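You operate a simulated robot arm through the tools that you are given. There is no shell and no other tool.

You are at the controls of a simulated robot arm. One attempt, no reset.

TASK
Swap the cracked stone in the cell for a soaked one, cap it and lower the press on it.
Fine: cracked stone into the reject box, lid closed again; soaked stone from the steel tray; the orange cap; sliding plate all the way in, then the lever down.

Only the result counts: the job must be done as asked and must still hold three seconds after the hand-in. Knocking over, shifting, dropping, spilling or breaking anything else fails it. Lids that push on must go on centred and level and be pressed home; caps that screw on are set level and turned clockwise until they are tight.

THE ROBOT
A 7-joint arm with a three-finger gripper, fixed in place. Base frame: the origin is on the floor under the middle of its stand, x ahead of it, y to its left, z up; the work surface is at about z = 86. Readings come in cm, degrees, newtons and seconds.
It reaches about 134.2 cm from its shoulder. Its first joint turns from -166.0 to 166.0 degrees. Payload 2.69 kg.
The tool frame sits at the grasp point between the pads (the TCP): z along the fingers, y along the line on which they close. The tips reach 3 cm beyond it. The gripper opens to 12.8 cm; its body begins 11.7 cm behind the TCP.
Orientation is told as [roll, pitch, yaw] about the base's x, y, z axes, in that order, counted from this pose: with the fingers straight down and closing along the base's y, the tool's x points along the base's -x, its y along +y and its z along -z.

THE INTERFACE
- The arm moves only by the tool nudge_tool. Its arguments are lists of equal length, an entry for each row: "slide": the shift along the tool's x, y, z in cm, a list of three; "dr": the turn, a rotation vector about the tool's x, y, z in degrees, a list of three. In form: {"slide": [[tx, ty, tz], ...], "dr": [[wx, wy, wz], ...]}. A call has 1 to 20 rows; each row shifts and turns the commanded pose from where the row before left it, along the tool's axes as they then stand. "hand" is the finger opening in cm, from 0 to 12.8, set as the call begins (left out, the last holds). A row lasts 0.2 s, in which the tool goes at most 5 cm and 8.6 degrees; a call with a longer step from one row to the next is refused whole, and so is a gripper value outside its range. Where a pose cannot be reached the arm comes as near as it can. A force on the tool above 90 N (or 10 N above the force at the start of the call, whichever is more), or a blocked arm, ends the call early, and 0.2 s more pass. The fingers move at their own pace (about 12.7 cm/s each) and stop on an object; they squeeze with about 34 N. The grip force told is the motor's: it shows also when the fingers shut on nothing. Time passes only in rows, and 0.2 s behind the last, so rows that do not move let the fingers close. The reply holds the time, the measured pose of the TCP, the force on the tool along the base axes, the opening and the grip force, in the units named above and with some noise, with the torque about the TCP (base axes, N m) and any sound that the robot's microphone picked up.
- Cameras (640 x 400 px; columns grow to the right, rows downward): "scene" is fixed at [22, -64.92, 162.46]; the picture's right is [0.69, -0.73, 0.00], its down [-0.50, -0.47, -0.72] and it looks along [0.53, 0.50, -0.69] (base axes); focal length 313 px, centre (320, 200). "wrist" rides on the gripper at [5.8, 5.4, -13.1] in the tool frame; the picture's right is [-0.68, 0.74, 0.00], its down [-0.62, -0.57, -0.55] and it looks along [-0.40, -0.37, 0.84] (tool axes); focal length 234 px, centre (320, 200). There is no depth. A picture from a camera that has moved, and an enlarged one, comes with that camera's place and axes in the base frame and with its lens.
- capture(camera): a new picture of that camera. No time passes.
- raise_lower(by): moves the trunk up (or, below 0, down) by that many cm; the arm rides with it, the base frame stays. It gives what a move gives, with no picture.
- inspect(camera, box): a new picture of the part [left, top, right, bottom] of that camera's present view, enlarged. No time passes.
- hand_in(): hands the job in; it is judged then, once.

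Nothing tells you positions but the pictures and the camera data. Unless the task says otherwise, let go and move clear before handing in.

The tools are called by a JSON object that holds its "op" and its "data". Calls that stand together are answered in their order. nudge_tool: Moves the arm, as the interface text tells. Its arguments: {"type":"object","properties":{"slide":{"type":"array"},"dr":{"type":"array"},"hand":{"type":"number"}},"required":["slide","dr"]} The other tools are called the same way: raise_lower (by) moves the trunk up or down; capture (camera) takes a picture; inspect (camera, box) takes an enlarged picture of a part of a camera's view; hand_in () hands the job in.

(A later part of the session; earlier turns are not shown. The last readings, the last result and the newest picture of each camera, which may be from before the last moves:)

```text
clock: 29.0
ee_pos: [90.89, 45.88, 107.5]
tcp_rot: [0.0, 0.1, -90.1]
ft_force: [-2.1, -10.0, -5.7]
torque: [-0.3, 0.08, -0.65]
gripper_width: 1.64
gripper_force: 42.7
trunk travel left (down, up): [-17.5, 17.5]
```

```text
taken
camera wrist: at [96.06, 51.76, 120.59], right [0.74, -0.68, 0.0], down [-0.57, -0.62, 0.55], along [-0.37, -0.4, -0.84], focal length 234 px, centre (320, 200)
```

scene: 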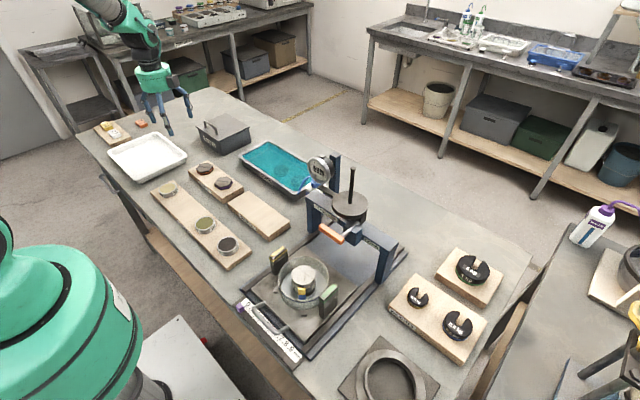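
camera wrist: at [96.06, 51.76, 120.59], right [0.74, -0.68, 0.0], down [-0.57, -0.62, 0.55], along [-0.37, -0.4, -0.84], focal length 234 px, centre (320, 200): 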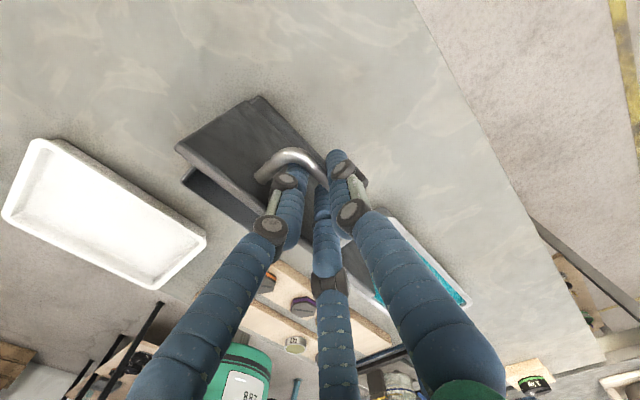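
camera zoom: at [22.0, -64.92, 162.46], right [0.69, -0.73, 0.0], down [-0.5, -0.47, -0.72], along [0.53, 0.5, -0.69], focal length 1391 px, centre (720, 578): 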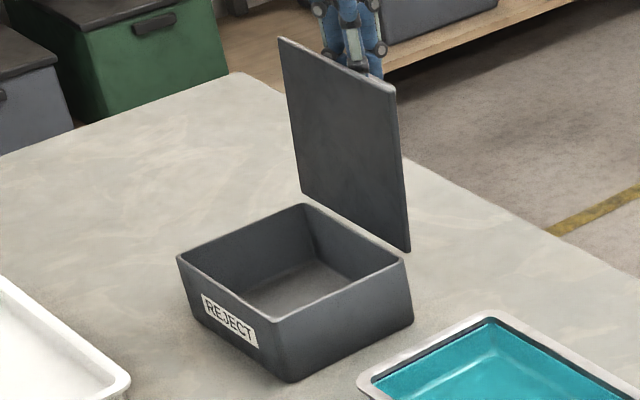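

The lid is about 5° past vertical. I'll push a little further to find where it rests.

{"op": "nudge_tool", "data": {"slide": [[0, 0.5, 0.14], [0, 0.5, 0.16], [0, 0.5, 0.18], [0, 0, 0]], "dr": [[0, 0, 0], [0, 0, 0], [0, 0, 0], [0, 0, 0]]}}

{"op": "inspect", "data": {"camera": "scene", "box": [170, 70, 290, 160]}}

```text
clock: 30.0
ee_pos: [92.14, 45.89, 107.18]
tcp_rot: [-0.2, 0.0, -90.1]
ft_force: [-16.5, -11.1, -11.2]
torque: [-0.11, 0.24, -0.8]
gripper_width: 1.66
gripper_force: 42.0
trunk travel left (down, up): [-17.5, 17.5]
```

```text
4.44 times, centred on (230, 115) of scene
camera zoom: at [22.0, -64.92, 162.46], right [0.69, -0.73, 0.0], down [-0.5, -0.47, -0.72], along [0.53, 0.5, -0.69], focal length 1391 px, centre (720, 578)
```

zoom: 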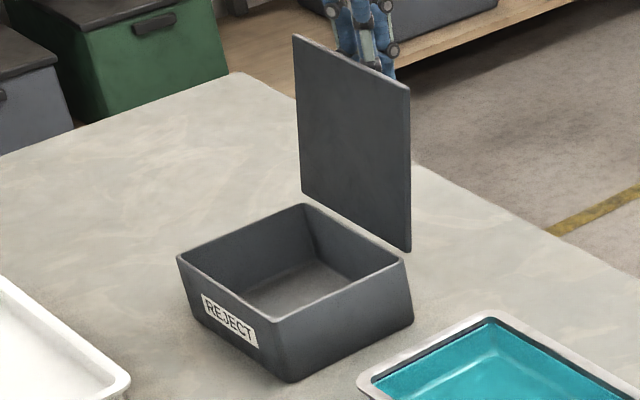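

At about 100° there is a 16 N resistance: either the hinge stop or fingers wedging on the lid. I'll tilt the tool back a few degrees to check which.

{"op": "nudge_tool", "data": {"slide": [[0, 0.05, 0], [0, 0.05, 0], [0, 0, 0]], "dr": [[2.5, 0, 0], [2.5, 0, 0], [0, 0, 0]]}}

{"op": "capture", "data": {"camera": "wrist"}}

{"op": "inspect", "data": {"camera": "wrist", "box": [220, 100, 420, 225]}}

```text
clock: 30.8
ee_pos: [92.02, 45.91, 107.12]
tcp_rot: [-5.1, 0.0, -90.0]
ft_force: [-11.5, -4.1, -11.0]
torque: [0.16, 0.15, -0.67]
gripper_width: 1.66
gripper_force: 42.5
trunk travel left (down, up): [-17.5, 17.5]
```

```text
taken
camera wrist: at [98.59, 51.78, 119.64], right [0.73, -0.68, -0.06], down [-0.52, -0.62, 0.6], along [-0.44, -0.4, -0.8], focal length 234 px, centre (320, 200)
```

wrist: 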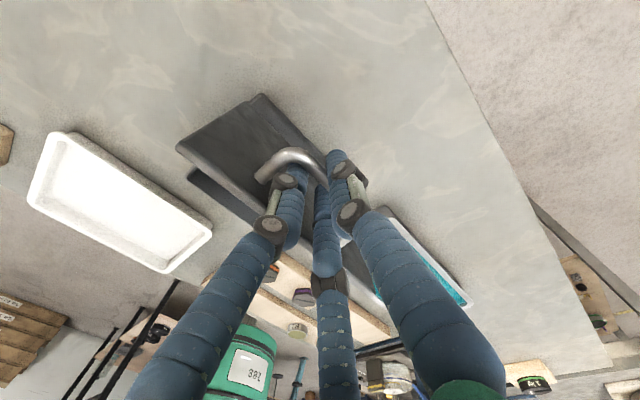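

```text
3.20 times, centred on (320, 162) of wrist
camera zoom: at [98.59, 51.78, 119.64], right [0.73, -0.68, -0.06], down [-0.52, -0.62, 0.6], along [-0.44, -0.4, -0.8], focal length 749 px, centre (320, 320)
```

zoom: 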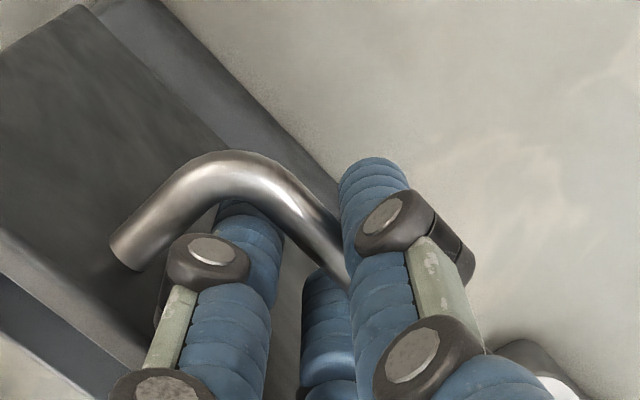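

The resistance stays similar with the tilt, so it's likely the hinge stop at about 100°. I'll open the fingers slightly and see if the lid stays.

{"op": "nudge_tool", "data": {"slide": [[0, 0, 0], [0, 0, 0], [0, 0, 0]], "dr": [[0, 0, 0], [0, 0, 0], [0, 0, 0]], "hand": 3.0}}

{"op": "inspect", "data": {"camera": "scene", "box": [170, 70, 290, 160]}}

{"op": "inspect", "data": {"camera": "wrist", "box": [220, 100, 420, 225]}}

```text
clock: 31.6
ee_pos: [92.3, 45.83, 107.14]
tcp_rot: [-5.0, 0.0, -90.0]
ft_force: [0.1, -2.7, 0.9]
torque: [-0.01, 0.01, 0.0]
gripper_width: 3.03
gripper_force: 0.1
trunk travel left (down, up): [-17.5, 17.5]
```

```text
4.44 times, centred on (230, 115) of scene
camera zoom: at [22.0, -64.92, 162.46], right [0.69, -0.73, 0.0], down [-0.5, -0.47, -0.72], along [0.53, 0.5, -0.69], focal length 1391 px, centre (720, 578)
```

zoom: 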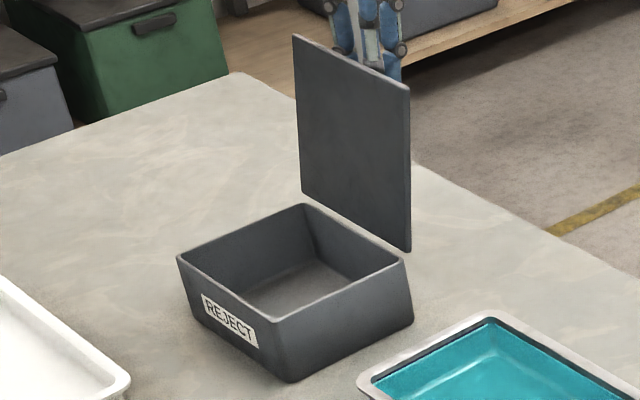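

```text
3.20 times, centred on (320, 162) of wrist
camera zoom: at [98.61, 51.75, 119.73], right [0.73, -0.68, -0.06], down [-0.52, -0.62, 0.6], along [-0.44, -0.4, -0.8], focal length 749 px, centre (320, 320)
```

zoom: 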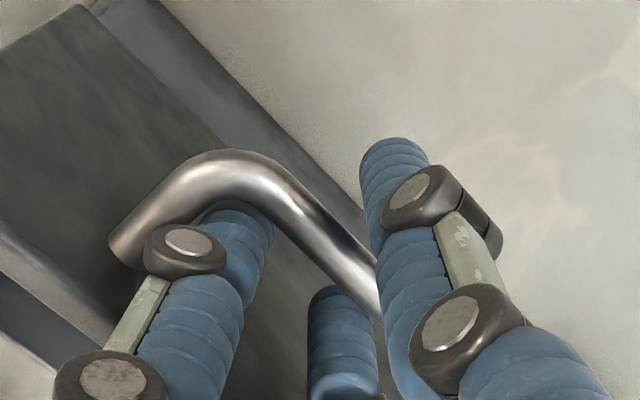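

Forces are zero and the lid stays open on its stop. Retreating straight up along the fingers, away from the handle.

{"op": "nudge_tool", "data": {"slide": [[0, 0.05, -1.0], [0, 0.05, -1.0], [0, 0.05, -1.0], [0, 0.05, -1.0], [0, 0.05, -1.5], [0, 0, -2.0], [0, 0, -2.0]], "dr": [[0, 0, 0], [0, 0, 0], [0, 0, 0], [0, 0, 0], [0, 0, 0], [0, 0, 0], [0, 0, 0]]}}

{"op": "inspect", "data": {"camera": "scene", "box": [170, 50, 290, 140]}}

```text
clock: 33.2
ee_pos: [93.07, 45.79, 116.68]
tcp_rot: [-5.1, 0.2, -90.0]
ft_force: [-0.5, -0.1, 0.7]
torque: [0.02, -0.06, 0.04]
gripper_width: 2.99
gripper_force: 0.1
trunk travel left (down, up): [-17.5, 17.5]
```

```text
4.44 times, centred on (230, 95) of scene
camera zoom: at [22.0, -64.92, 162.46], right [0.69, -0.73, 0.0], down [-0.5, -0.47, -0.72], along [0.53, 0.5, -0.69], focal length 1391 px, centre (720, 667)
```

zoom: 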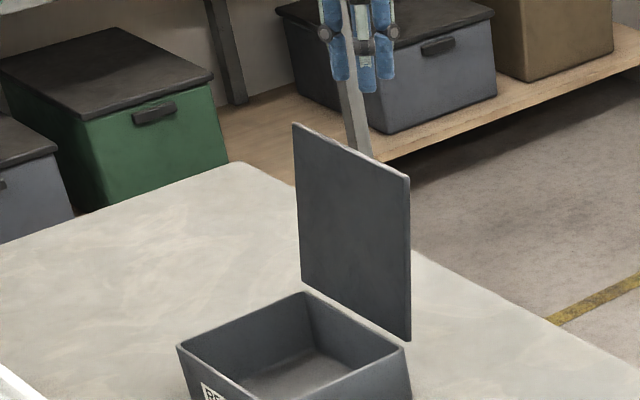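

The lid holds open. I'll straighten the tool, yaw to -45° and look at the soak tray on the way.

{"op": "nudge_tool", "data": {"slide": [[0, 0, -1], [0, 0, -1], [0, 0, 0], [0, 0, 0], [0, 0, 0], [0, 0, 0], [0, 0, 0], [0, 0, 0], [-0.664, -4.086, 0], [-0.664, -4.086, 0], [-0.664, -4.086, 0], [-0.664, -4.086, 0], [-0.664, -4.086, 0], [0, 0, 2], [0, 0, 0]], "dr": [[-2.5, 0, 0], [-2.5, 0, 0], [0, 0, -7.5], [0, 0, -7.5], [0, 0, -7.5], [0, 0, -7.5], [0, 0, -7.5], [0, 0, -7.5], [0, 0, 0], [0, 0, 0], [0, 0, 0], [0, 0, 0], [0, 0, 0], [0, 0, 0], [0, 0, 0]], "hand": 12.8}}

{"op": "capture", "data": {"camera": "wrist"}}

{"op": "inspect", "data": {"camera": "wrist", "box": [220, 120, 420, 245]}}

{"op": "inspect", "data": {"camera": "scene", "box": [180, 80, 340, 200]}}

```text
clock: 36.4
ee_pos: [81.63, 29.14, 116.39]
tcp_rot: [-0.1, 0.0, -45.0]
ft_force: [0.1, -0.3, 0.7]
torque: [-0.04, 0.06, -0.01]
gripper_width: 12.81
gripper_force: 0.0
trunk travel left (down, up): [-17.5, 17.5]
```

```text
taken
camera wrist: at [81.2, 37.08, 129.36], right [1.0, 0.04, 0.0], down [0.04, -0.83, 0.55], along [0.02, -0.55, -0.84], focal length 234 px, centre (320, 200)
```

wrist: 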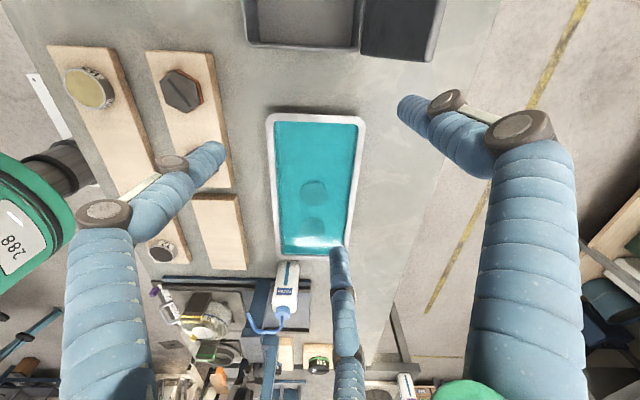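

```text
3.20 times, centred on (320, 182) of wrist
camera zoom: at [81.2, 37.08, 129.36], right [1.0, 0.04, 0.0], down [0.04, -0.83, 0.55], along [0.02, -0.55, -0.84], focal length 749 px, centre (320, 256)
```

zoom: 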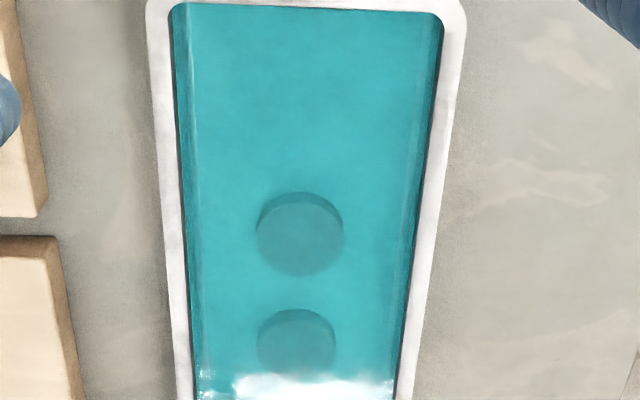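

```text
3.33 times, centred on (260, 140) of scene
camera zoom: at [22.0, -64.92, 162.46], right [0.69, -0.73, 0.0], down [-0.5, -0.47, -0.72], along [0.53, 0.5, -0.69], focal length 1043 px, centre (520, 400)
```

zoom: 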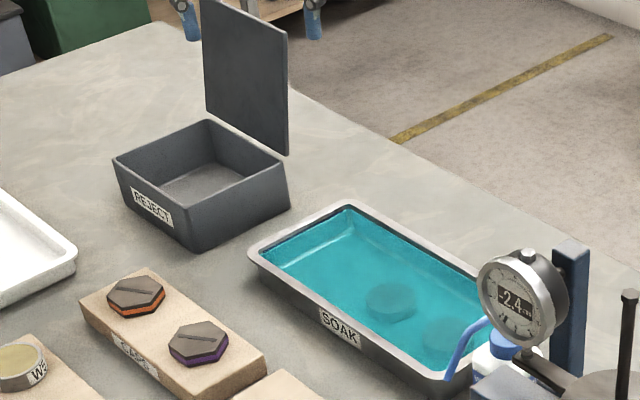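

Both submerged stones look intact and equal, about 5.5 cm across, at roughly (81,11.7) and (81,3.2). Now I go to the cell, keeping a high, safe path.

{"op": "nudge_tool", "data": {"slide": [[3.09, -3.09, 0], [3.09, -3.09, 0], [3.09, -3.09, 0], [3.09, -3.09, 0], [3.09, -3.09, 0], [3.09, -3.09, 0], [3.09, -3.09, 0], [-3.12, -3.12, 0], [-3.12, -3.12, 0], [-3.12, -3.12, 0], [-3.12, -3.12, 0], [-3.12, -3.12, 0], [-3.12, -3.12, 0], [-3.12, -3.12, 0], [-3.12, -3.12, 0], [-3.12, -3.12, 0], [-3.12, -3.12, 0], [-3.12, -3.12, 0], [-3.12, -3.12, 0], [0, 0, 0]], "dr": [[0, 0, 0], [0, 0, 0], [0, 0, 0], [0, 0, 0], [0, 0, 0], [0, 0, 0], [0, 0, 0], [0, 0, 0], [0, 0, 0], [0, 0, 0], [0, 0, 0], [0, 0, 0], [0, 0, 0], [0, 0, 0], [0, 0, 0], [0, 0, 0], [0, 0, 0], [0, 0, 0], [0, 0, 0], [0, 0, 0]]}}

{"op": "capture", "data": {"camera": "wrist"}}

{"op": "inspect", "data": {"camera": "wrist", "box": [240, 120, 400, 220]}}

{"op": "capture", "data": {"camera": "scene"}}

```text
clock: 40.6
ee_pos: [50.6, -24.2, 116.65]
tcp_rot: [0.0, 0.0, -44.9]
ft_force: [0.1, -0.2, -0.3]
torque: [0.07, 0.03, -0.03]
gripper_width: 12.79
gripper_force: 0.0
trunk travel left (down, up): [-17.5, 17.5]
```

```text
taken
camera wrist: at [50.19, -16.08, 129.78], right [1.0, 0.04, 0.0], down [0.04, -0.84, 0.55], along [0.02, -0.55, -0.84], focal length 234 px, centre (320, 200)
```

wrist: 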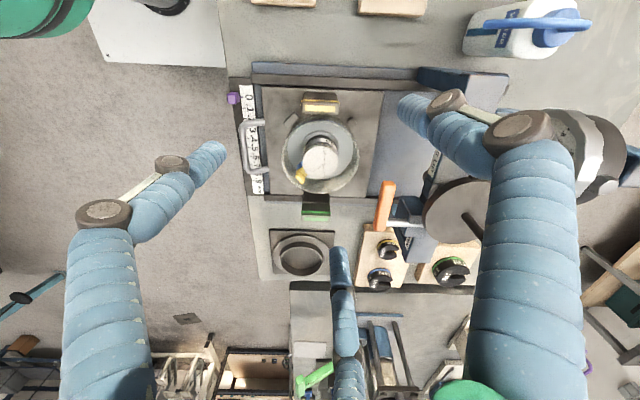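

```text
4.00 times, centred on (320, 170) of wrist
camera zoom: at [50.19, -16.08, 129.78], right [1.0, 0.04, 0.0], down [0.04, -0.84, 0.55], along [0.02, -0.55, -0.84], focal length 937 px, centre (320, 320)
```

zoom: 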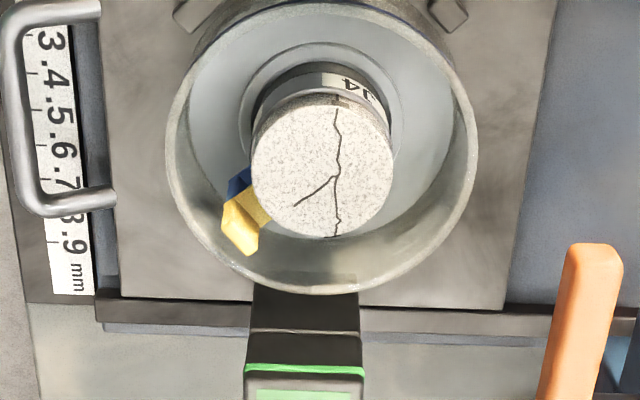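

```text
taken
```

scene: 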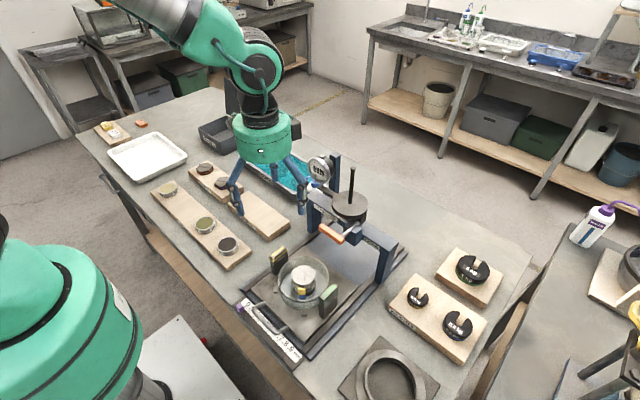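

The cracked stone is at about (51,-31.7) with its top at z≈94.4, and the tag is on its 220° side. My yaw of -45° puts the fingers at 45°, 165° and 285°, clear of the tag. I'll zoom in on the stone's side and the ring.

{"op": "inspect", "data": {"camera": "scene", "box": [274, 248, 338, 308]}}

{"op": "inspect", "data": {"camera": "wrist", "box": [290, 120, 350, 200]}}

```text
6.67 times, centred on (306, 278) of scene
camera zoom: at [22.0, -64.92, 162.46], right [0.69, -0.73, 0.0], down [-0.5, -0.47, -0.72], along [0.53, 0.5, -0.69], focal length 2086 px, centre (413, -320)
```

zoom: 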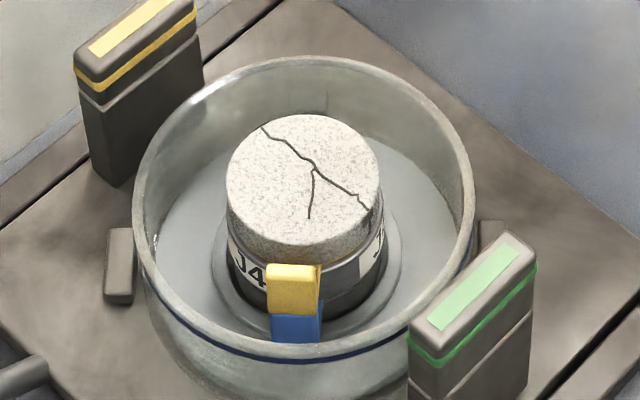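

```text
5.00 times, centred on (320, 160) of wrist
camera zoom: at [50.19, -16.08, 129.78], right [1.0, 0.04, 0.0], down [0.04, -0.84, 0.55], along [0.02, -0.55, -0.84], focal length 1171 px, centre (320, 400)
```

zoom: 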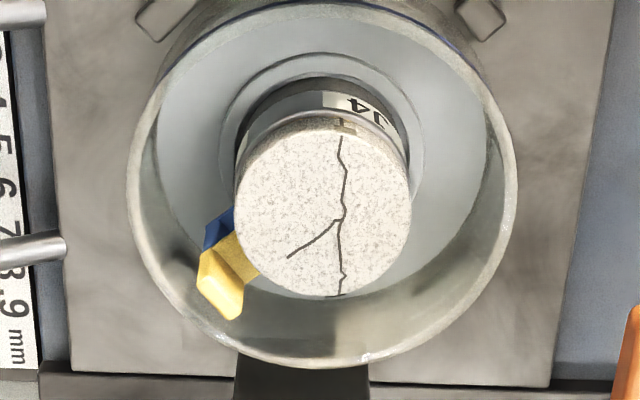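

{"op": "inspect", "data": {"camera": "wrist", "box": [300, 130, 345, 160]}}

{"op": "inspect", "data": {"camera": "scene", "box": [290, 260, 322, 300]}}

```text
13.33 times, centred on (322, 145) of wrist
camera zoom: at [50.19, -16.08, 129.78], right [1.0, 0.04, 0.0], down [0.04, -0.84, 0.55], along [0.02, -0.55, -0.84], focal length 3122 px, centre (287, 933)
```

zoom: 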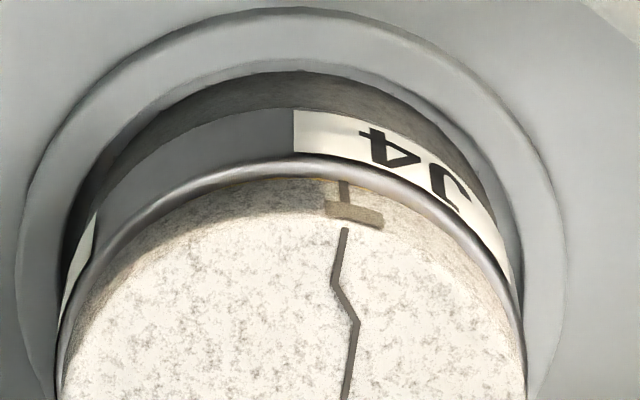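

```text
10.00 times, centred on (306, 280) of scene
camera zoom: at [22.0, -64.92, 162.46], right [0.69, -0.73, 0.0], down [-0.5, -0.47, -0.72], along [0.53, 0.5, -0.69], focal length 3129 px, centre (460, -600)
```

zoom: 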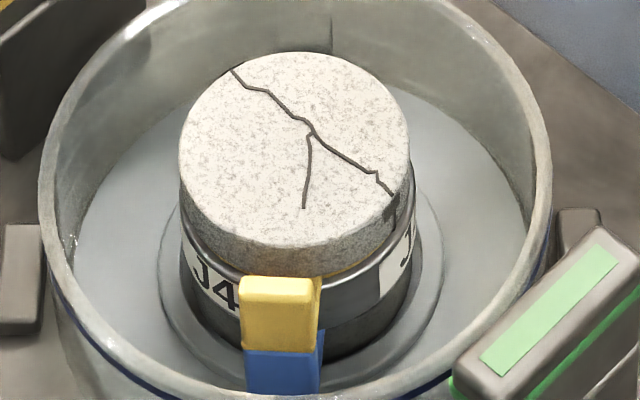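

The stone protrudes only about 1 cm above a slightly wider steel ring, so I must grip just that upper centimetre with the fingertips. Moving above the stone with an opening of 7 cm.

{"op": "nudge_tool", "data": {"slide": [[-1.86, -1.67, 0], [-1.86, -1.67, 0], [-1.86, -1.68, 0], [0, 0, 3.5], [0, 0, 3.5], [0, 0, 3.5], [0, 0, 2.9], [0, 0, 0]], "dr": [[0, 0, 0], [0, 0, 0], [0, 0, 0], [0, 0, 0], [0, 0, 0], [0, 0, 0], [0, 0, 0], [0, 0, 0]], "hand": 7}}

{"op": "capture", "data": {"camera": "wrist"}}

{"op": "inspect", "data": {"camera": "wrist", "box": [250, 120, 390, 220]}}

{"op": "inspect", "data": {"camera": "scene", "box": [240, 190, 380, 310]}}

```text
clock: 42.4
ee_pos: [51.2, -31.29, 103.42]
tcp_rot: [-0.1, 0.0, -45.0]
ft_force: [0.2, -1.0, 0.1]
torque: [0.03, -0.01, 0.01]
gripper_width: 7.0
gripper_force: 0.1
trunk travel left (down, up): [-17.5, 17.5]
```

```text
taken
camera wrist: at [50.86, -23.25, 116.53], right [1.0, 0.04, 0.0], down [0.04, -0.84, 0.55], along [0.02, -0.55, -0.84], focal length 234 px, centre (320, 200)
```

wrist: 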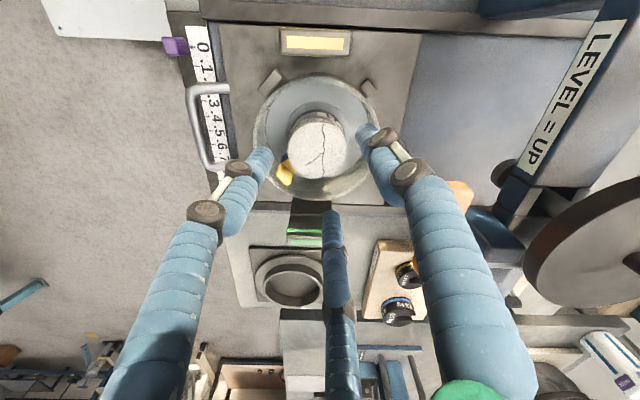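

```text
4.00 times, centred on (320, 170) of wrist
camera zoom: at [50.86, -23.25, 116.53], right [1.0, 0.04, 0.0], down [0.04, -0.84, 0.55], along [0.02, -0.55, -0.84], focal length 937 px, centre (320, 320)
```

zoom: 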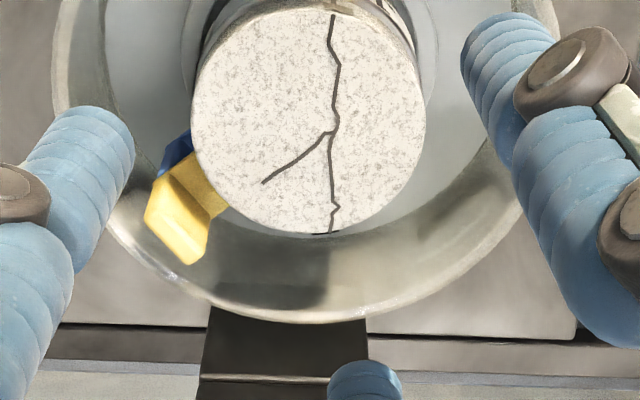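

```text
3.33 times, centred on (310, 250) of scene
camera zoom: at [22.0, -64.92, 162.46], right [0.69, -0.73, 0.0], down [-0.5, -0.47, -0.72], along [0.53, 0.5, -0.69], focal length 1043 px, centre (353, 33)
```

zoom: 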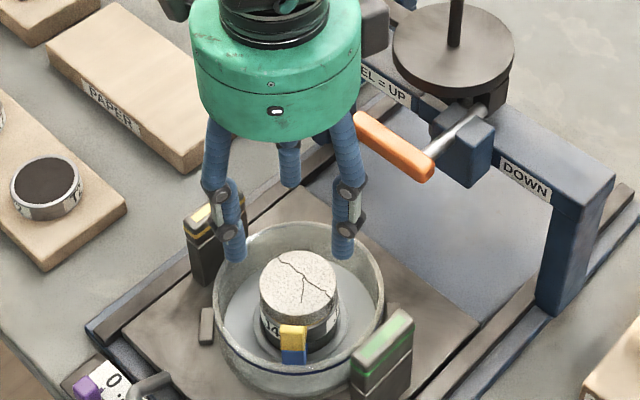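

The scene calibration checks out against the known fingertip positions, and the stone centre is about (51.1,-31.6). I'll descend until the tips are near the stone's top edge and look again.

{"op": "nudge_tool", "data": {"slide": [[-0.14, -0.35, 2.0], [0, 0, 2.0], [0, 0, 2.0], [0, 0, 0]], "dr": [[0, 0, 0], [0, 0, 0], [0, 0, 0], [0, 0, 0]]}}

{"op": "inspect", "data": {"camera": "wrist", "box": [240, 130, 400, 250]}}

{"op": "inspect", "data": {"camera": "scene", "box": [270, 235, 345, 300]}}

```text
clock: 43.4
ee_pos: [51.09, -31.69, 97.18]
tcp_rot: [0.0, 0.1, -45.0]
ft_force: [0.5, -1.0, -0.1]
torque: [0.01, 0.03, 0.02]
gripper_width: 7.02
gripper_force: 0.1
trunk travel left (down, up): [-17.5, 17.5]
```

```text
3.33 times, centred on (320, 190) of wrist
camera zoom: at [50.63, -23.77, 110.27], right [1.0, 0.04, 0.0], down [0.03, -0.84, 0.55], along [0.02, -0.55, -0.84], focal length 781 px, centre (320, 233)
```

zoom: 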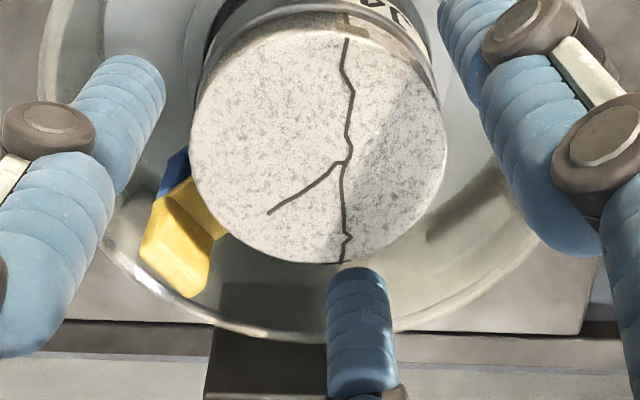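

```text
6.15 times, centred on (308, 268) of scene
camera zoom: at [22.0, -64.92, 162.46], right [0.69, -0.73, 0.0], down [-0.5, -0.47, -0.72], along [0.53, 0.5, -0.69], focal length 1926 px, centre (397, -215)
```

zoom: 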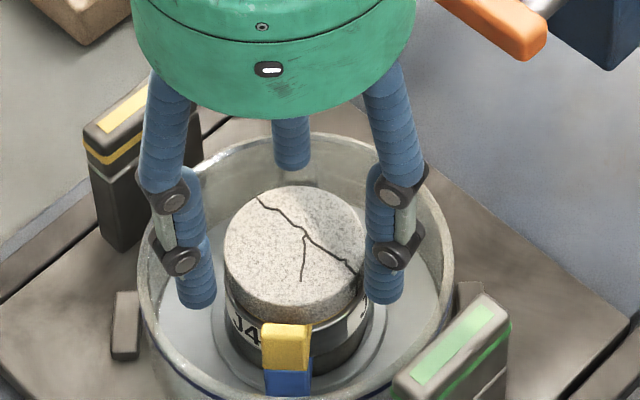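

The alignment is good: the stone is centred between the fingers. I'll lower about 0.45 cm more and close, and use the width to verify I have the stone (≈5.7) and not the ring (≈6.1).

{"op": "nudge_tool", "data": {"slide": [[0, 0, 0.25], [0, 0, 0.2], [0, 0, 0]], "dr": [[0, 0, 0], [0, 0, 0], [0, 0, 0]]}}

{"op": "nudge_tool", "data": {"slide": [[0, 0, 0], [0, 0, 0], [0, 0, 0]], "dr": [[0, 0, 0], [0, 0, 0], [0, 0, 0]], "hand": 4.5}}

{"op": "inspect", "data": {"camera": "wrist", "box": [240, 130, 400, 250]}}

{"op": "inspect", "data": {"camera": "scene", "box": [270, 235, 345, 300]}}

```text
clock: 44.2
ee_pos: [50.92, -31.77, 96.78]
tcp_rot: [0.1, 0.1, -45.0]
ft_force: [0.1, 0.5, 1.1]
torque: [-0.01, -0.01, -0.01]
gripper_width: 7.01
gripper_force: 0.1
trunk travel left (down, up): [-17.5, 17.5]
```

```text
clock: 45.0
ee_pos: [50.9, -31.93, 96.78]
tcp_rot: [0.0, 0.0, -45.0]
ft_force: [0.3, -0.1, 0.5]
torque: [-0.02, -0.02, -0.01]
gripper_width: 5.47
gripper_force: 33.4
trunk travel left (down, up): [-17.5, 17.5]
```

```text
3.33 times, centred on (320, 190) of wrist
camera zoom: at [50.57, -23.83, 109.81], right [1.0, 0.04, 0.0], down [0.03, -0.84, 0.55], along [0.02, -0.55, -0.84], focal length 781 px, centre (320, 233)
```

zoom: 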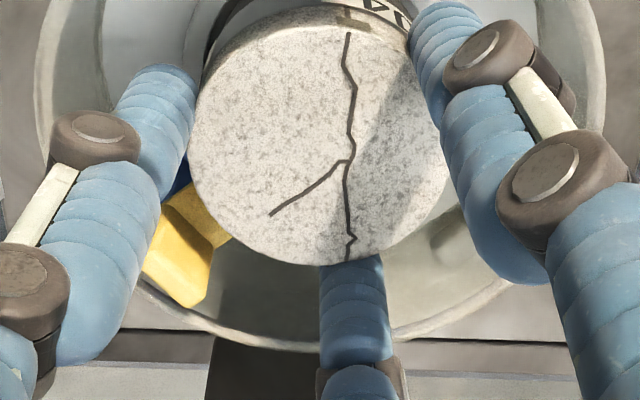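

```text
6.15 times, centred on (308, 268) of scene
camera zoom: at [22.0, -64.92, 162.46], right [0.69, -0.73, 0.0], down [-0.5, -0.47, -0.72], along [0.53, 0.5, -0.69], focal length 1926 px, centre (397, -215)
```

zoom: 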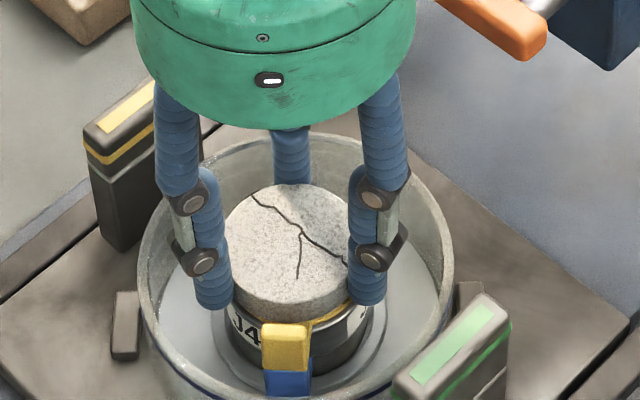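

I've gripped the stone at 5.47 cm with no side load. Lifting slowly and checking that only the stone comes up.

{"op": "nudge_tool", "data": {"slide": [[0, 0, -0.2], [0, 0, -0.3], [0, 0, -0.4], [0, 0, -0.5], [0, 0, -0.6], [0, 0, 0]], "dr": [[0, 0, 0], [0, 0, 0], [0, 0, 0], [0, 0, 0], [0, 0, 0], [0, 0, 0]]}}

{"op": "inspect", "data": {"camera": "scene", "box": [270, 235, 345, 300]}}

{"op": "inspect", "data": {"camera": "wrist", "box": [240, 130, 400, 250]}}

```text
clock: 46.4
ee_pos: [51.01, -31.75, 98.73]
tcp_rot: [0.0, -0.1, -45.1]
ft_force: [0.1, 0.6, -0.8]
torque: [-0.04, -0.05, 0.02]
gripper_width: 5.5
gripper_force: 33.0
trunk travel left (down, up): [-17.5, 17.5]
```

```text
6.15 times, centred on (308, 268) of scene
camera zoom: at [22.0, -64.92, 162.46], right [0.69, -0.73, 0.0], down [-0.5, -0.47, -0.72], along [0.53, 0.5, -0.69], focal length 1926 px, centre (397, -215)
```

zoom: 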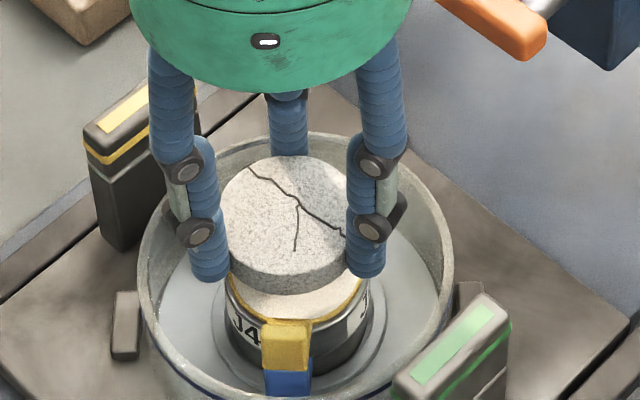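

```text
3.33 times, centred on (320, 190) of wrist
camera zoom: at [50.56, -23.79, 111.8], right [1.0, 0.04, 0.0], down [0.04, -0.84, 0.55], along [0.02, -0.55, -0.84], focal length 781 px, centre (320, 233)
```

zoom: 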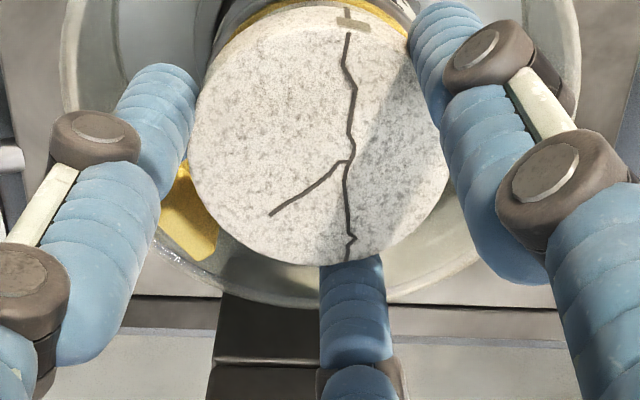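

Only the cracked stone came up; the ring, paper and collar stayed. I'm lifting it high and carrying it to the open reject box.

{"op": "nudge_tool", "data": {"slide": [[0, 0, -2], [0, 0, -3], [0, 0, -4], [0, 0, -4], [0, 0, -4], [0, 0, -3], [1.5, 1.5, 0], [3.06, 3.06, 0], [3.06, 3.06, 0], [3.06, 3.06, 0], [3.06, 3.06, 0], [3.06, 3.06, 0], [3.06, 3.06, 0], [3.06, 3.06, 0], [3.06, 3.06, 0], [3.06, 3.06, 0], [3.06, 3.06, 0], [3.06, 3.06, 0], [1.5, 1.5, 0], [0, 0, 0]], "dr": [[0, 0, 0], [0, 0, 0], [0, 0, 0], [0, 0, 0], [0, 0, 0], [0, 0, 0], [0, 0, 0], [0, 0, 0], [0, 0, 0], [0, 0, 0], [0, 0, 0], [0, 0, 0], [0, 0, 0], [0, 0, 0], [0, 0, 0], [0, 0, 0], [0, 0, 0], [0, 0, 0], [0, 0, 0], [0, 0, 0]]}}

{"op": "capture", "data": {"camera": "scene"}}

{"op": "inspect", "data": {"camera": "scene", "box": [270, 235, 345, 310]}}

```text
clock: 50.6
ee_pos: [50.73, 20.2, 118.53]
tcp_rot: [0.0, 0.0, -45.0]
ft_force: [0.1, 0.9, -0.4]
torque: [-0.01, 0.0, 0.0]
gripper_width: 5.44
gripper_force: 34.2
trunk travel left (down, up): [-17.5, 17.5]
```

```text
taken
```

scene: 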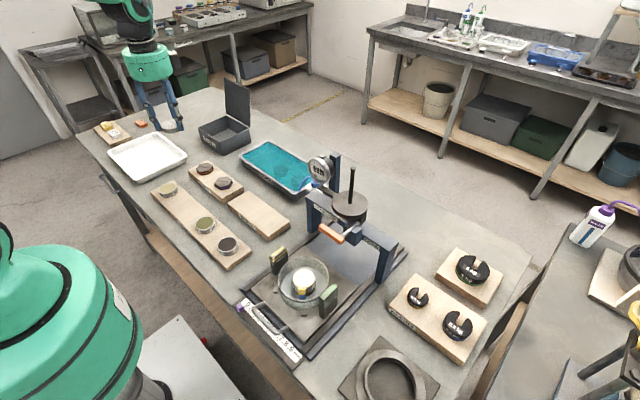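

```text
5.33 times, centred on (308, 272) of scene
camera zoom: at [22.0, -64.92, 162.46], right [0.69, -0.73, 0.0], down [-0.5, -0.47, -0.72], along [0.53, 0.5, -0.69], focal length 1669 px, centre (387, -187)
```

zoom: 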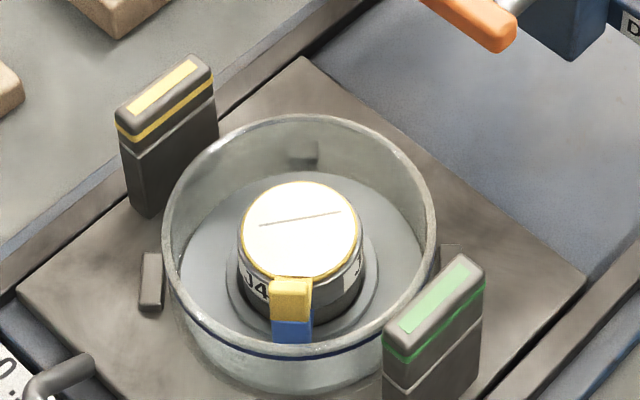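

The cell now shows the clean filter paper on the ring, so the stone (about 1.1 cm thick) simply sat on it. Continuing to above the reject box.

{"op": "nudge_tool", "data": {"slide": [[-0.1, 2.0, 0], [-0.175, 4.1, 0], [-0.175, 4.1, 0], [-0.175, 4.1, 0], [-0.175, 4.1, 0], [-0.175, 4.1, 0], [-0.175, 4.1, 0], [-0.175, 4.1, 0], [-0.175, 4.1, 0], [-0.1, 2.3, 0], [0, 0, 0]], "dr": [[0, 0, 0], [0, 0, 0], [0, 0, 0], [0, 0, 0], [0, 0, 0], [0, 0, 0], [0, 0, 0], [0, 0, 0], [0, 0, 0], [0, 0, 0], [0, 0, 0]]}}

{"op": "inspect", "data": {"camera": "scene", "box": [170, 50, 290, 160]}}

{"op": "capture", "data": {"camera": "wrist"}}

```text
clock: 53.0
ee_pos: [78.43, 45.3, 118.57]
tcp_rot: [0.0, -0.1, -45.0]
ft_force: [0.0, -0.3, -0.9]
torque: [-0.02, 0.0, -0.02]
gripper_width: 5.45
gripper_force: 33.9
trunk travel left (down, up): [-17.5, 17.5]
```

```text
3.64 times, centred on (230, 105) of scene
camera zoom: at [22.0, -64.92, 162.46], right [0.69, -0.73, 0.0], down [-0.5, -0.47, -0.72], along [0.53, 0.5, -0.69], focal length 1138 px, centre (647, 546)
```

zoom: 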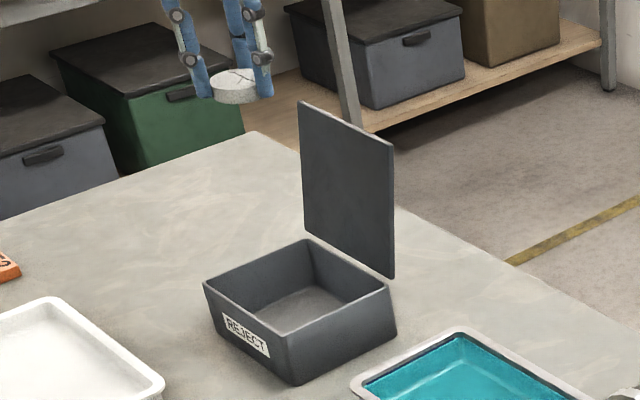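

```text
taken
camera wrist: at [77.99, 53.35, 131.7], right [1.0, 0.04, 0.0], down [0.04, -0.84, 0.55], along [0.02, -0.55, -0.84], focal length 234 px, centre (320, 200)
```

wrist: 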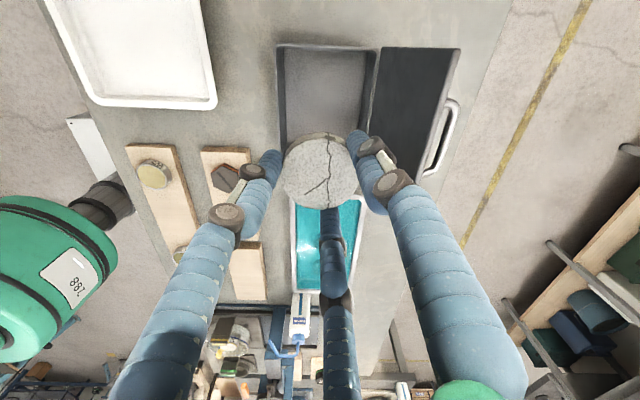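

The stone is over the box, which is centred at about (79.2,45.5). Lowering it inside.

{"op": "nudge_tool", "data": {"slide": [[-0.28, 0.56, 3.2], [0, 0, 3.5], [0, 0, 3.5], [0, 0, 3.5], [0, 0, 3.5], [0, 0, 3.0], [0, 0, 2.5], [0, 0, 1.5], [0, 0, 1.0], [0, 0, 0]], "dr": [[0, 0, 0], [0, 0, 0], [0, 0, 0], [0, 0, 0], [0, 0, 0], [0, 0, 0], [0, 0, 0], [0, 0, 0], [0, 0, 0], [0, 0, 0]]}}

{"op": "inspect", "data": {"camera": "scene", "box": [170, 50, 290, 160]}}

{"op": "capture", "data": {"camera": "wrist"}}

```text
clock: 55.2
ee_pos: [79.0, 45.34, 93.63]
tcp_rot: [0.0, 0.0, -44.9]
ft_force: [0.1, 0.0, -0.8]
torque: [-0.02, 0.01, 0.03]
gripper_width: 5.46
gripper_force: 33.6
trunk travel left (down, up): [-17.5, 17.5]
```

```text
3.64 times, centred on (230, 105) of scene
camera zoom: at [22.0, -64.92, 162.46], right [0.69, -0.73, 0.0], down [-0.5, -0.47, -0.72], along [0.53, 0.5, -0.69], focal length 1138 px, centre (647, 546)
```

zoom: 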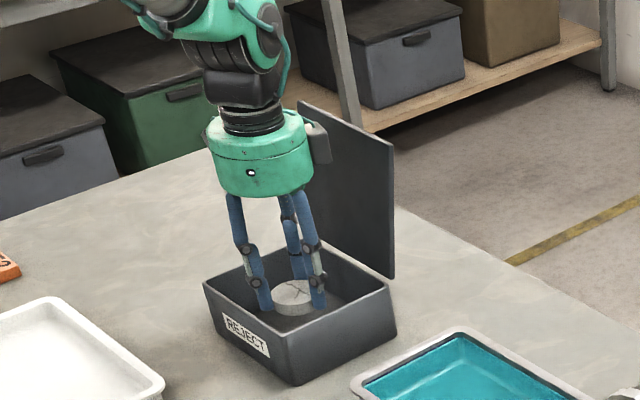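

```text
taken
camera wrist: at [78.59, 53.35, 106.67], right [1.0, 0.04, 0.0], down [0.03, -0.84, 0.55], along [0.02, -0.55, -0.84], focal length 234 px, centre (320, 200)
```

wrist: 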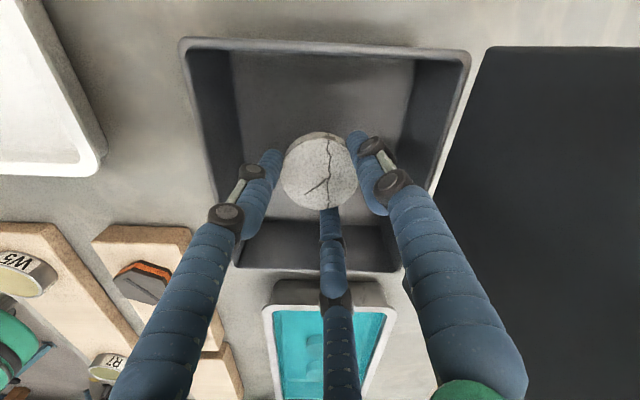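

{"op": "nudge_tool", "data": {"slide": [[0, 0, 0.5], [0, 0, 0.5], [0, 0, 0.4], [0, 0, 0]], "dr": [[0, 0, 0], [0, 0, 0], [0, 0, 0], [0, 0, 0]]}}

{"op": "inspect", "data": {"camera": "scene", "box": [200, 100, 270, 160]}}

```text
clock: 56.2
ee_pos: [79.13, 45.46, 92.2]
tcp_rot: [0.0, 0.0, -45.0]
ft_force: [-1.0, 0.1, -1.0]
torque: [0.0, -0.01, -0.02]
gripper_width: 5.47
gripper_force: 33.7
trunk travel left (down, up): [-17.5, 17.5]
```

```text
6.67 times, centred on (235, 130) of scene
camera zoom: at [22.0, -64.92, 162.46], right [0.69, -0.73, 0.0], down [-0.5, -0.47, -0.72], along [0.53, 0.5, -0.69], focal length 2086 px, centre (887, 667)
```

zoom: 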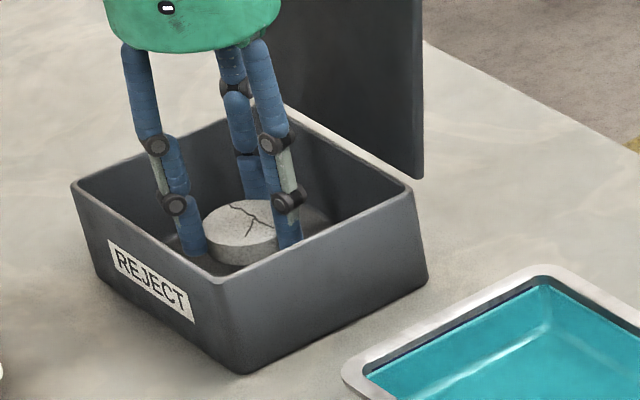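

{"op": "nudge_tool", "data": {"slide": [[0, 0, 0.3], [0, 0, 0.3], [0, 0, 0]], "dr": [[0, 0, 0], [0, 0, 0], [0, 0, 0]]}}

```text
clock: 57.0
ee_pos: [79.06, 45.31, 91.66]
tcp_rot: [0.0, 0.0, -45.0]
ft_force: [0.3, 0.2, -0.8]
torque: [0.0, 0.02, 0.04]
gripper_width: 5.47
gripper_force: 34.8
trunk travel left (down, up): [-17.5, 17.5]
```

{"op": "nudge_tool", "data": {"slide": [[0, 0, 0.2], [0, 0, 0.2], [0, 0, 0]], "dr": [[0, 0, 0], [0, 0, 0], [0, 0, 0]]}}

```text
clock: 57.8
ee_pos: [78.97, 45.39, 91.09]
tcp_rot: [-0.1, 0.0, -45.1]
ft_force: [-1.0, 0.7, -1.3]
torque: [0.07, 0.01, 0.02]
gripper_width: 5.47
gripper_force: 33.5
trunk travel left (down, up): [-17.5, 17.5]
```

{"op": "nudge_tool", "data": {"slide": [[0, 0, 0.2], [0, 0, 0.2], [0, 0, 0]], "dr": [[0, 0, 0], [0, 0, 0], [0, 0, 0]]}}

{"op": "inspect", "data": {"camera": "scene", "box": [200, 100, 270, 160]}}

```text
clock: 58.6
ee_pos: [79.16, 45.38, 90.78]
tcp_rot: [0.1, 0.0, -45.0]
ft_force: [0.3, 0.4, -0.9]
torque: [0.0, 0.02, -0.03]
gripper_width: 5.47
gripper_force: 34.2
trunk travel left (down, up): [-17.5, 17.5]
```

```text
6.67 times, centred on (235, 130) of scene
camera zoom: at [22.0, -64.92, 162.46], right [0.69, -0.73, 0.0], down [-0.5, -0.47, -0.72], along [0.53, 0.5, -0.69], focal length 2086 px, centre (887, 667)
```

zoom: 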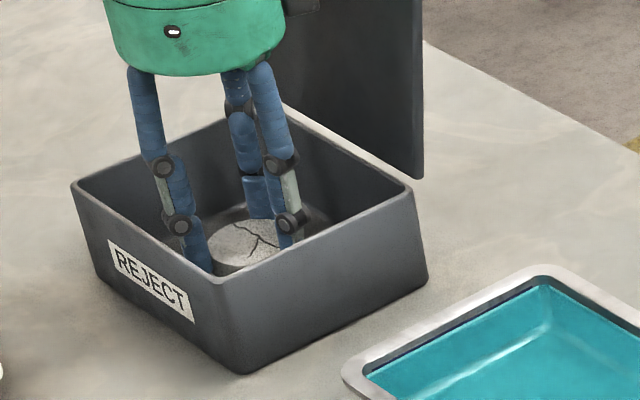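

{"op": "nudge_tool", "data": {"slide": [[0, 0, 0.2], [0, 0, 0.2], [0, 0, 0]], "dr": [[0, 0, 0], [0, 0, 0], [0, 0, 0]]}}

```text
clock: 59.4
ee_pos: [78.99, 45.32, 90.2]
tcp_rot: [0.0, 0.1, -44.9]
ft_force: [0.4, -0.1, 0.0]
torque: [0.01, 0.03, 0.0]
gripper_width: 5.47
gripper_force: 34.6
trunk travel left (down, up): [-17.5, 17.5]
```

{"op": "nudge_tool", "data": {"slide": [[0, 0, 0.15], [0, 0, 0.15], [0, 0, 0]], "dr": [[0, 0, 0], [0, 0, 0], [0, 0, 0]]}}

```text
clock: 60.2
ee_pos: [79.02, 45.33, 89.89]
tcp_rot: [0.0, 0.1, -45.0]
ft_force: [-0.4, -0.2, -0.3]
torque: [0.01, -0.02, 0.04]
gripper_width: 5.47
gripper_force: 34.5
trunk travel left (down, up): [-17.5, 17.5]
```

{"op": "nudge_tool", "data": {"slide": [[0, 0, 0.15], [0, 0, 0]], "dr": [[0, 0, 0], [0, 0, 0]]}}

```text
clock: 60.8
ee_pos: [78.97, 45.37, 89.83]
tcp_rot: [0.1, 0.0, -45.0]
ft_force: [2.8, -1.7, 7.4]
torque: [0.07, -0.26, -0.09]
gripper_width: 5.46
gripper_force: 34.0
trunk travel left (down, up): [-17.5, 17.5]
```

The stone touches the box floor (7 N up). Releasing it and rising straight up.

{"op": "nudge_tool", "data": {"slide": [[0, 0, -0.1], [0, 0, 0], [0, 0, 0]], "dr": [[0, 0, 0], [0, 0, 0], [0, 0, 0]], "hand": 7}}

{"op": "nudge_tool", "data": {"slide": [[0, 0, -1], [0, 0, -2], [0, 0, -3], [0, 0, -4], [0, 0, -4], [0, 0, -4], [0, 0, -4], [0, 0, -4], [0, 0, -4], [0, 0, 0]], "dr": [[0, 0, 0], [0, 0, 0], [0, 0, 0], [0, 0, 0], [0, 0, 0], [0, 0, 0], [0, 0, 0], [0, 0, 0], [0, 0, 0], [0, 0, 0]]}}

{"op": "inspect", "data": {"camera": "scene", "box": [170, 50, 290, 160]}}

{"op": "capture", "data": {"camera": "wrist"}}

```text
clock: 61.6
ee_pos: [78.85, 45.31, 90.0]
tcp_rot: [0.0, 0.0, -44.9]
ft_force: [0.2, 1.2, -0.3]
torque: [-0.02, 0.0, -0.02]
gripper_width: 7.01
gripper_force: 0.1
trunk travel left (down, up): [-17.5, 17.5]
```

```text
clock: 63.8
ee_pos: [79.04, 45.53, 119.86]
tcp_rot: [-0.1, 0.0, -44.9]
ft_force: [-0.5, -0.6, -1.0]
torque: [0.02, -0.06, 0.0]
gripper_width: 7.0
gripper_force: 0.1
trunk travel left (down, up): [-17.5, 17.5]
```

```text
3.64 times, centred on (230, 105) of scene
camera zoom: at [22.0, -64.92, 162.46], right [0.69, -0.73, 0.0], down [-0.5, -0.47, -0.72], along [0.53, 0.5, -0.69], focal length 1138 px, centre (647, 546)
```

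zoom: 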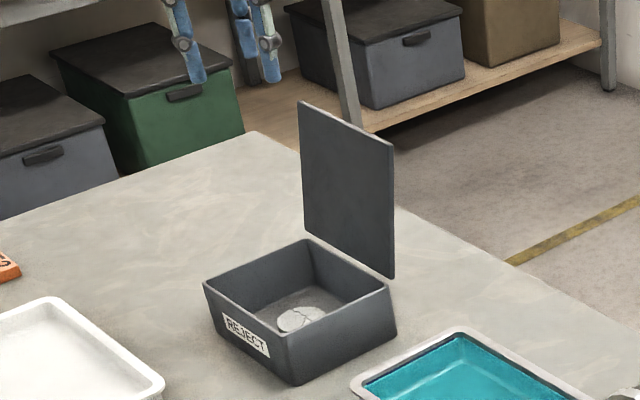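

```text
taken
camera wrist: at [78.68, 53.56, 133.0], right [1.0, 0.04, 0.0], down [0.03, -0.84, 0.55], along [0.02, -0.55, -0.84], focal length 234 px, centre (320, 200)
```

wrist: 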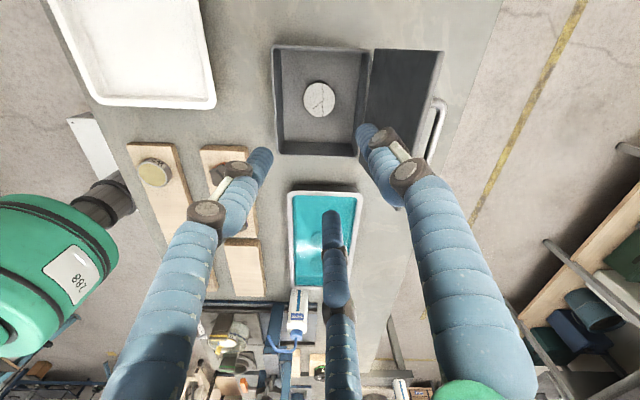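

The cracked stone lies in the reject box. Now I return to the open lid's handle with the same yaw and tilt as when I let go.

{"op": "nudge_tool", "data": {"slide": [[0, 0, 0], [0, 0, 0], [0, 0, 0], [0, 0, 0], [0, 0, 0], [0, 0, 0], [0.09, 4.68, 0], [0.09, 4.68, 0], [0.09, 4.68, 0], [0, 0, 0], [0, 0, 0], [0, 0, 0]], "dr": [[0, 0, 7.5], [0, 0, 7.5], [0, 0, 7.5], [0, 0, 7.5], [0, 0, 7.5], [0, 0, 7.5], [0, 0, 0], [0, 0, 0], [0, 0, 0], [2.5, 0, 0], [2.5, 0, 0], [0, 0, 0]], "hand": 3.0}}

{"op": "capture", "data": {"camera": "wrist"}}

{"op": "inspect", "data": {"camera": "scene", "box": [170, 50, 290, 160]}}

```text
clock: 66.4
ee_pos: [93.19, 45.7, 120.08]
tcp_rot: [-4.9, 0.0, -90.0]
ft_force: [0.5, -0.3, 0.7]
torque: [0.05, -0.03, 0.01]
gripper_width: 2.98
gripper_force: 0.1
trunk travel left (down, up): [-17.5, 17.5]
```

```text
taken
camera wrist: at [99.52, 51.64, 132.62], right [0.73, -0.68, -0.06], down [-0.52, -0.62, 0.59], along [-0.44, -0.4, -0.8], focal length 234 px, centre (320, 200)
```

wrist: 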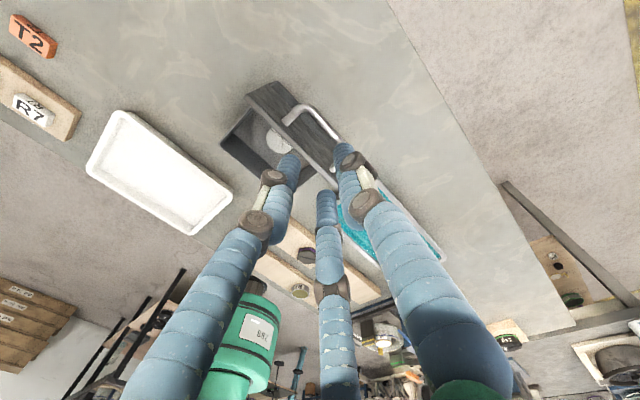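

```text
3.64 times, centred on (230, 105) of scene
camera zoom: at [22.0, -64.92, 162.46], right [0.69, -0.73, 0.0], down [-0.5, -0.47, -0.72], along [0.53, 0.5, -0.69], focal length 1138 px, centre (647, 546)
```

zoom: 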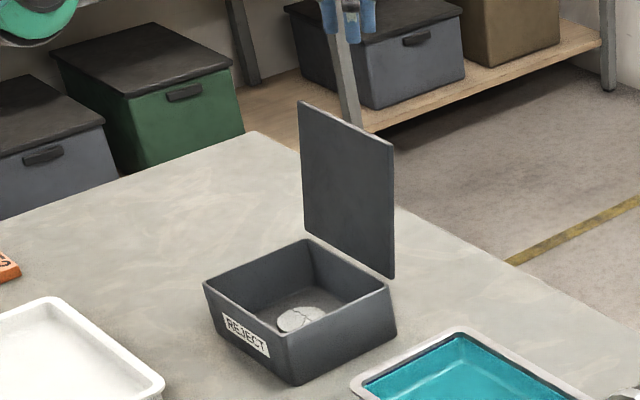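

{"op": "nudge_tool", "data": {"slide": [[0.1, 0.18, 1.7], [0, 0, 1.7], [0, 0, 2.0], [0, 0, 2.0], [0, 0, 0]], "dr": [[0, 0, 0], [0, 0, 0], [0, 0, 0], [0, 0, 0], [0, 0, 0]]}}

{"op": "inspect", "data": {"camera": "wrist", "box": [220, 80, 420, 205]}}

{"op": "inspect", "data": {"camera": "scene", "box": [200, 50, 270, 110]}}

```text
clock: 67.6
ee_pos: [92.49, 45.56, 112.47]
tcp_rot: [-5.0, 0.1, -90.0]
ft_force: [0.3, 0.3, 0.5]
torque: [0.0, 0.01, 0.02]
gripper_width: 3.0
gripper_force: 0.0
trunk travel left (down, up): [-17.5, 17.5]
```

```text
3.20 times, centred on (320, 142) of wrist
camera zoom: at [99.05, 51.5, 125.01], right [0.73, -0.68, -0.06], down [-0.52, -0.62, 0.6], along [-0.44, -0.4, -0.8], focal length 749 px, centre (320, 384)
```

zoom: 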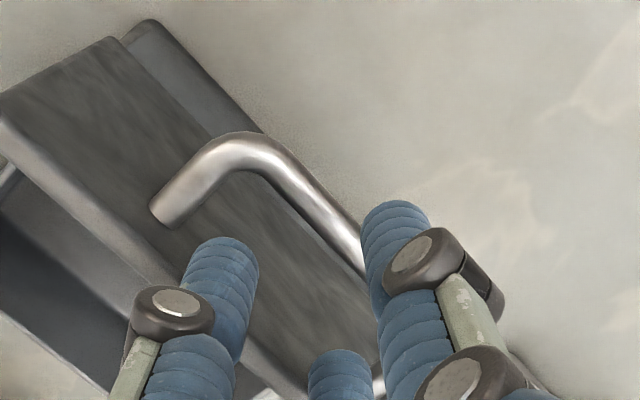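

```text
6.67 times, centred on (235, 80) of scene
camera zoom: at [22.0, -64.92, 162.46], right [0.69, -0.73, 0.0], down [-0.5, -0.47, -0.72], along [0.53, 0.5, -0.69], focal length 2086 px, centre (887, 1000)
```

zoom: 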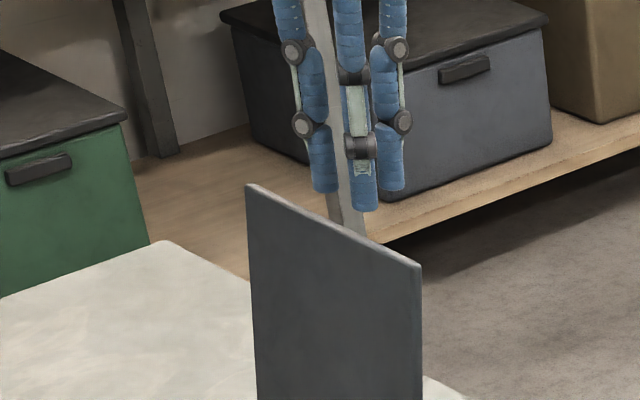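

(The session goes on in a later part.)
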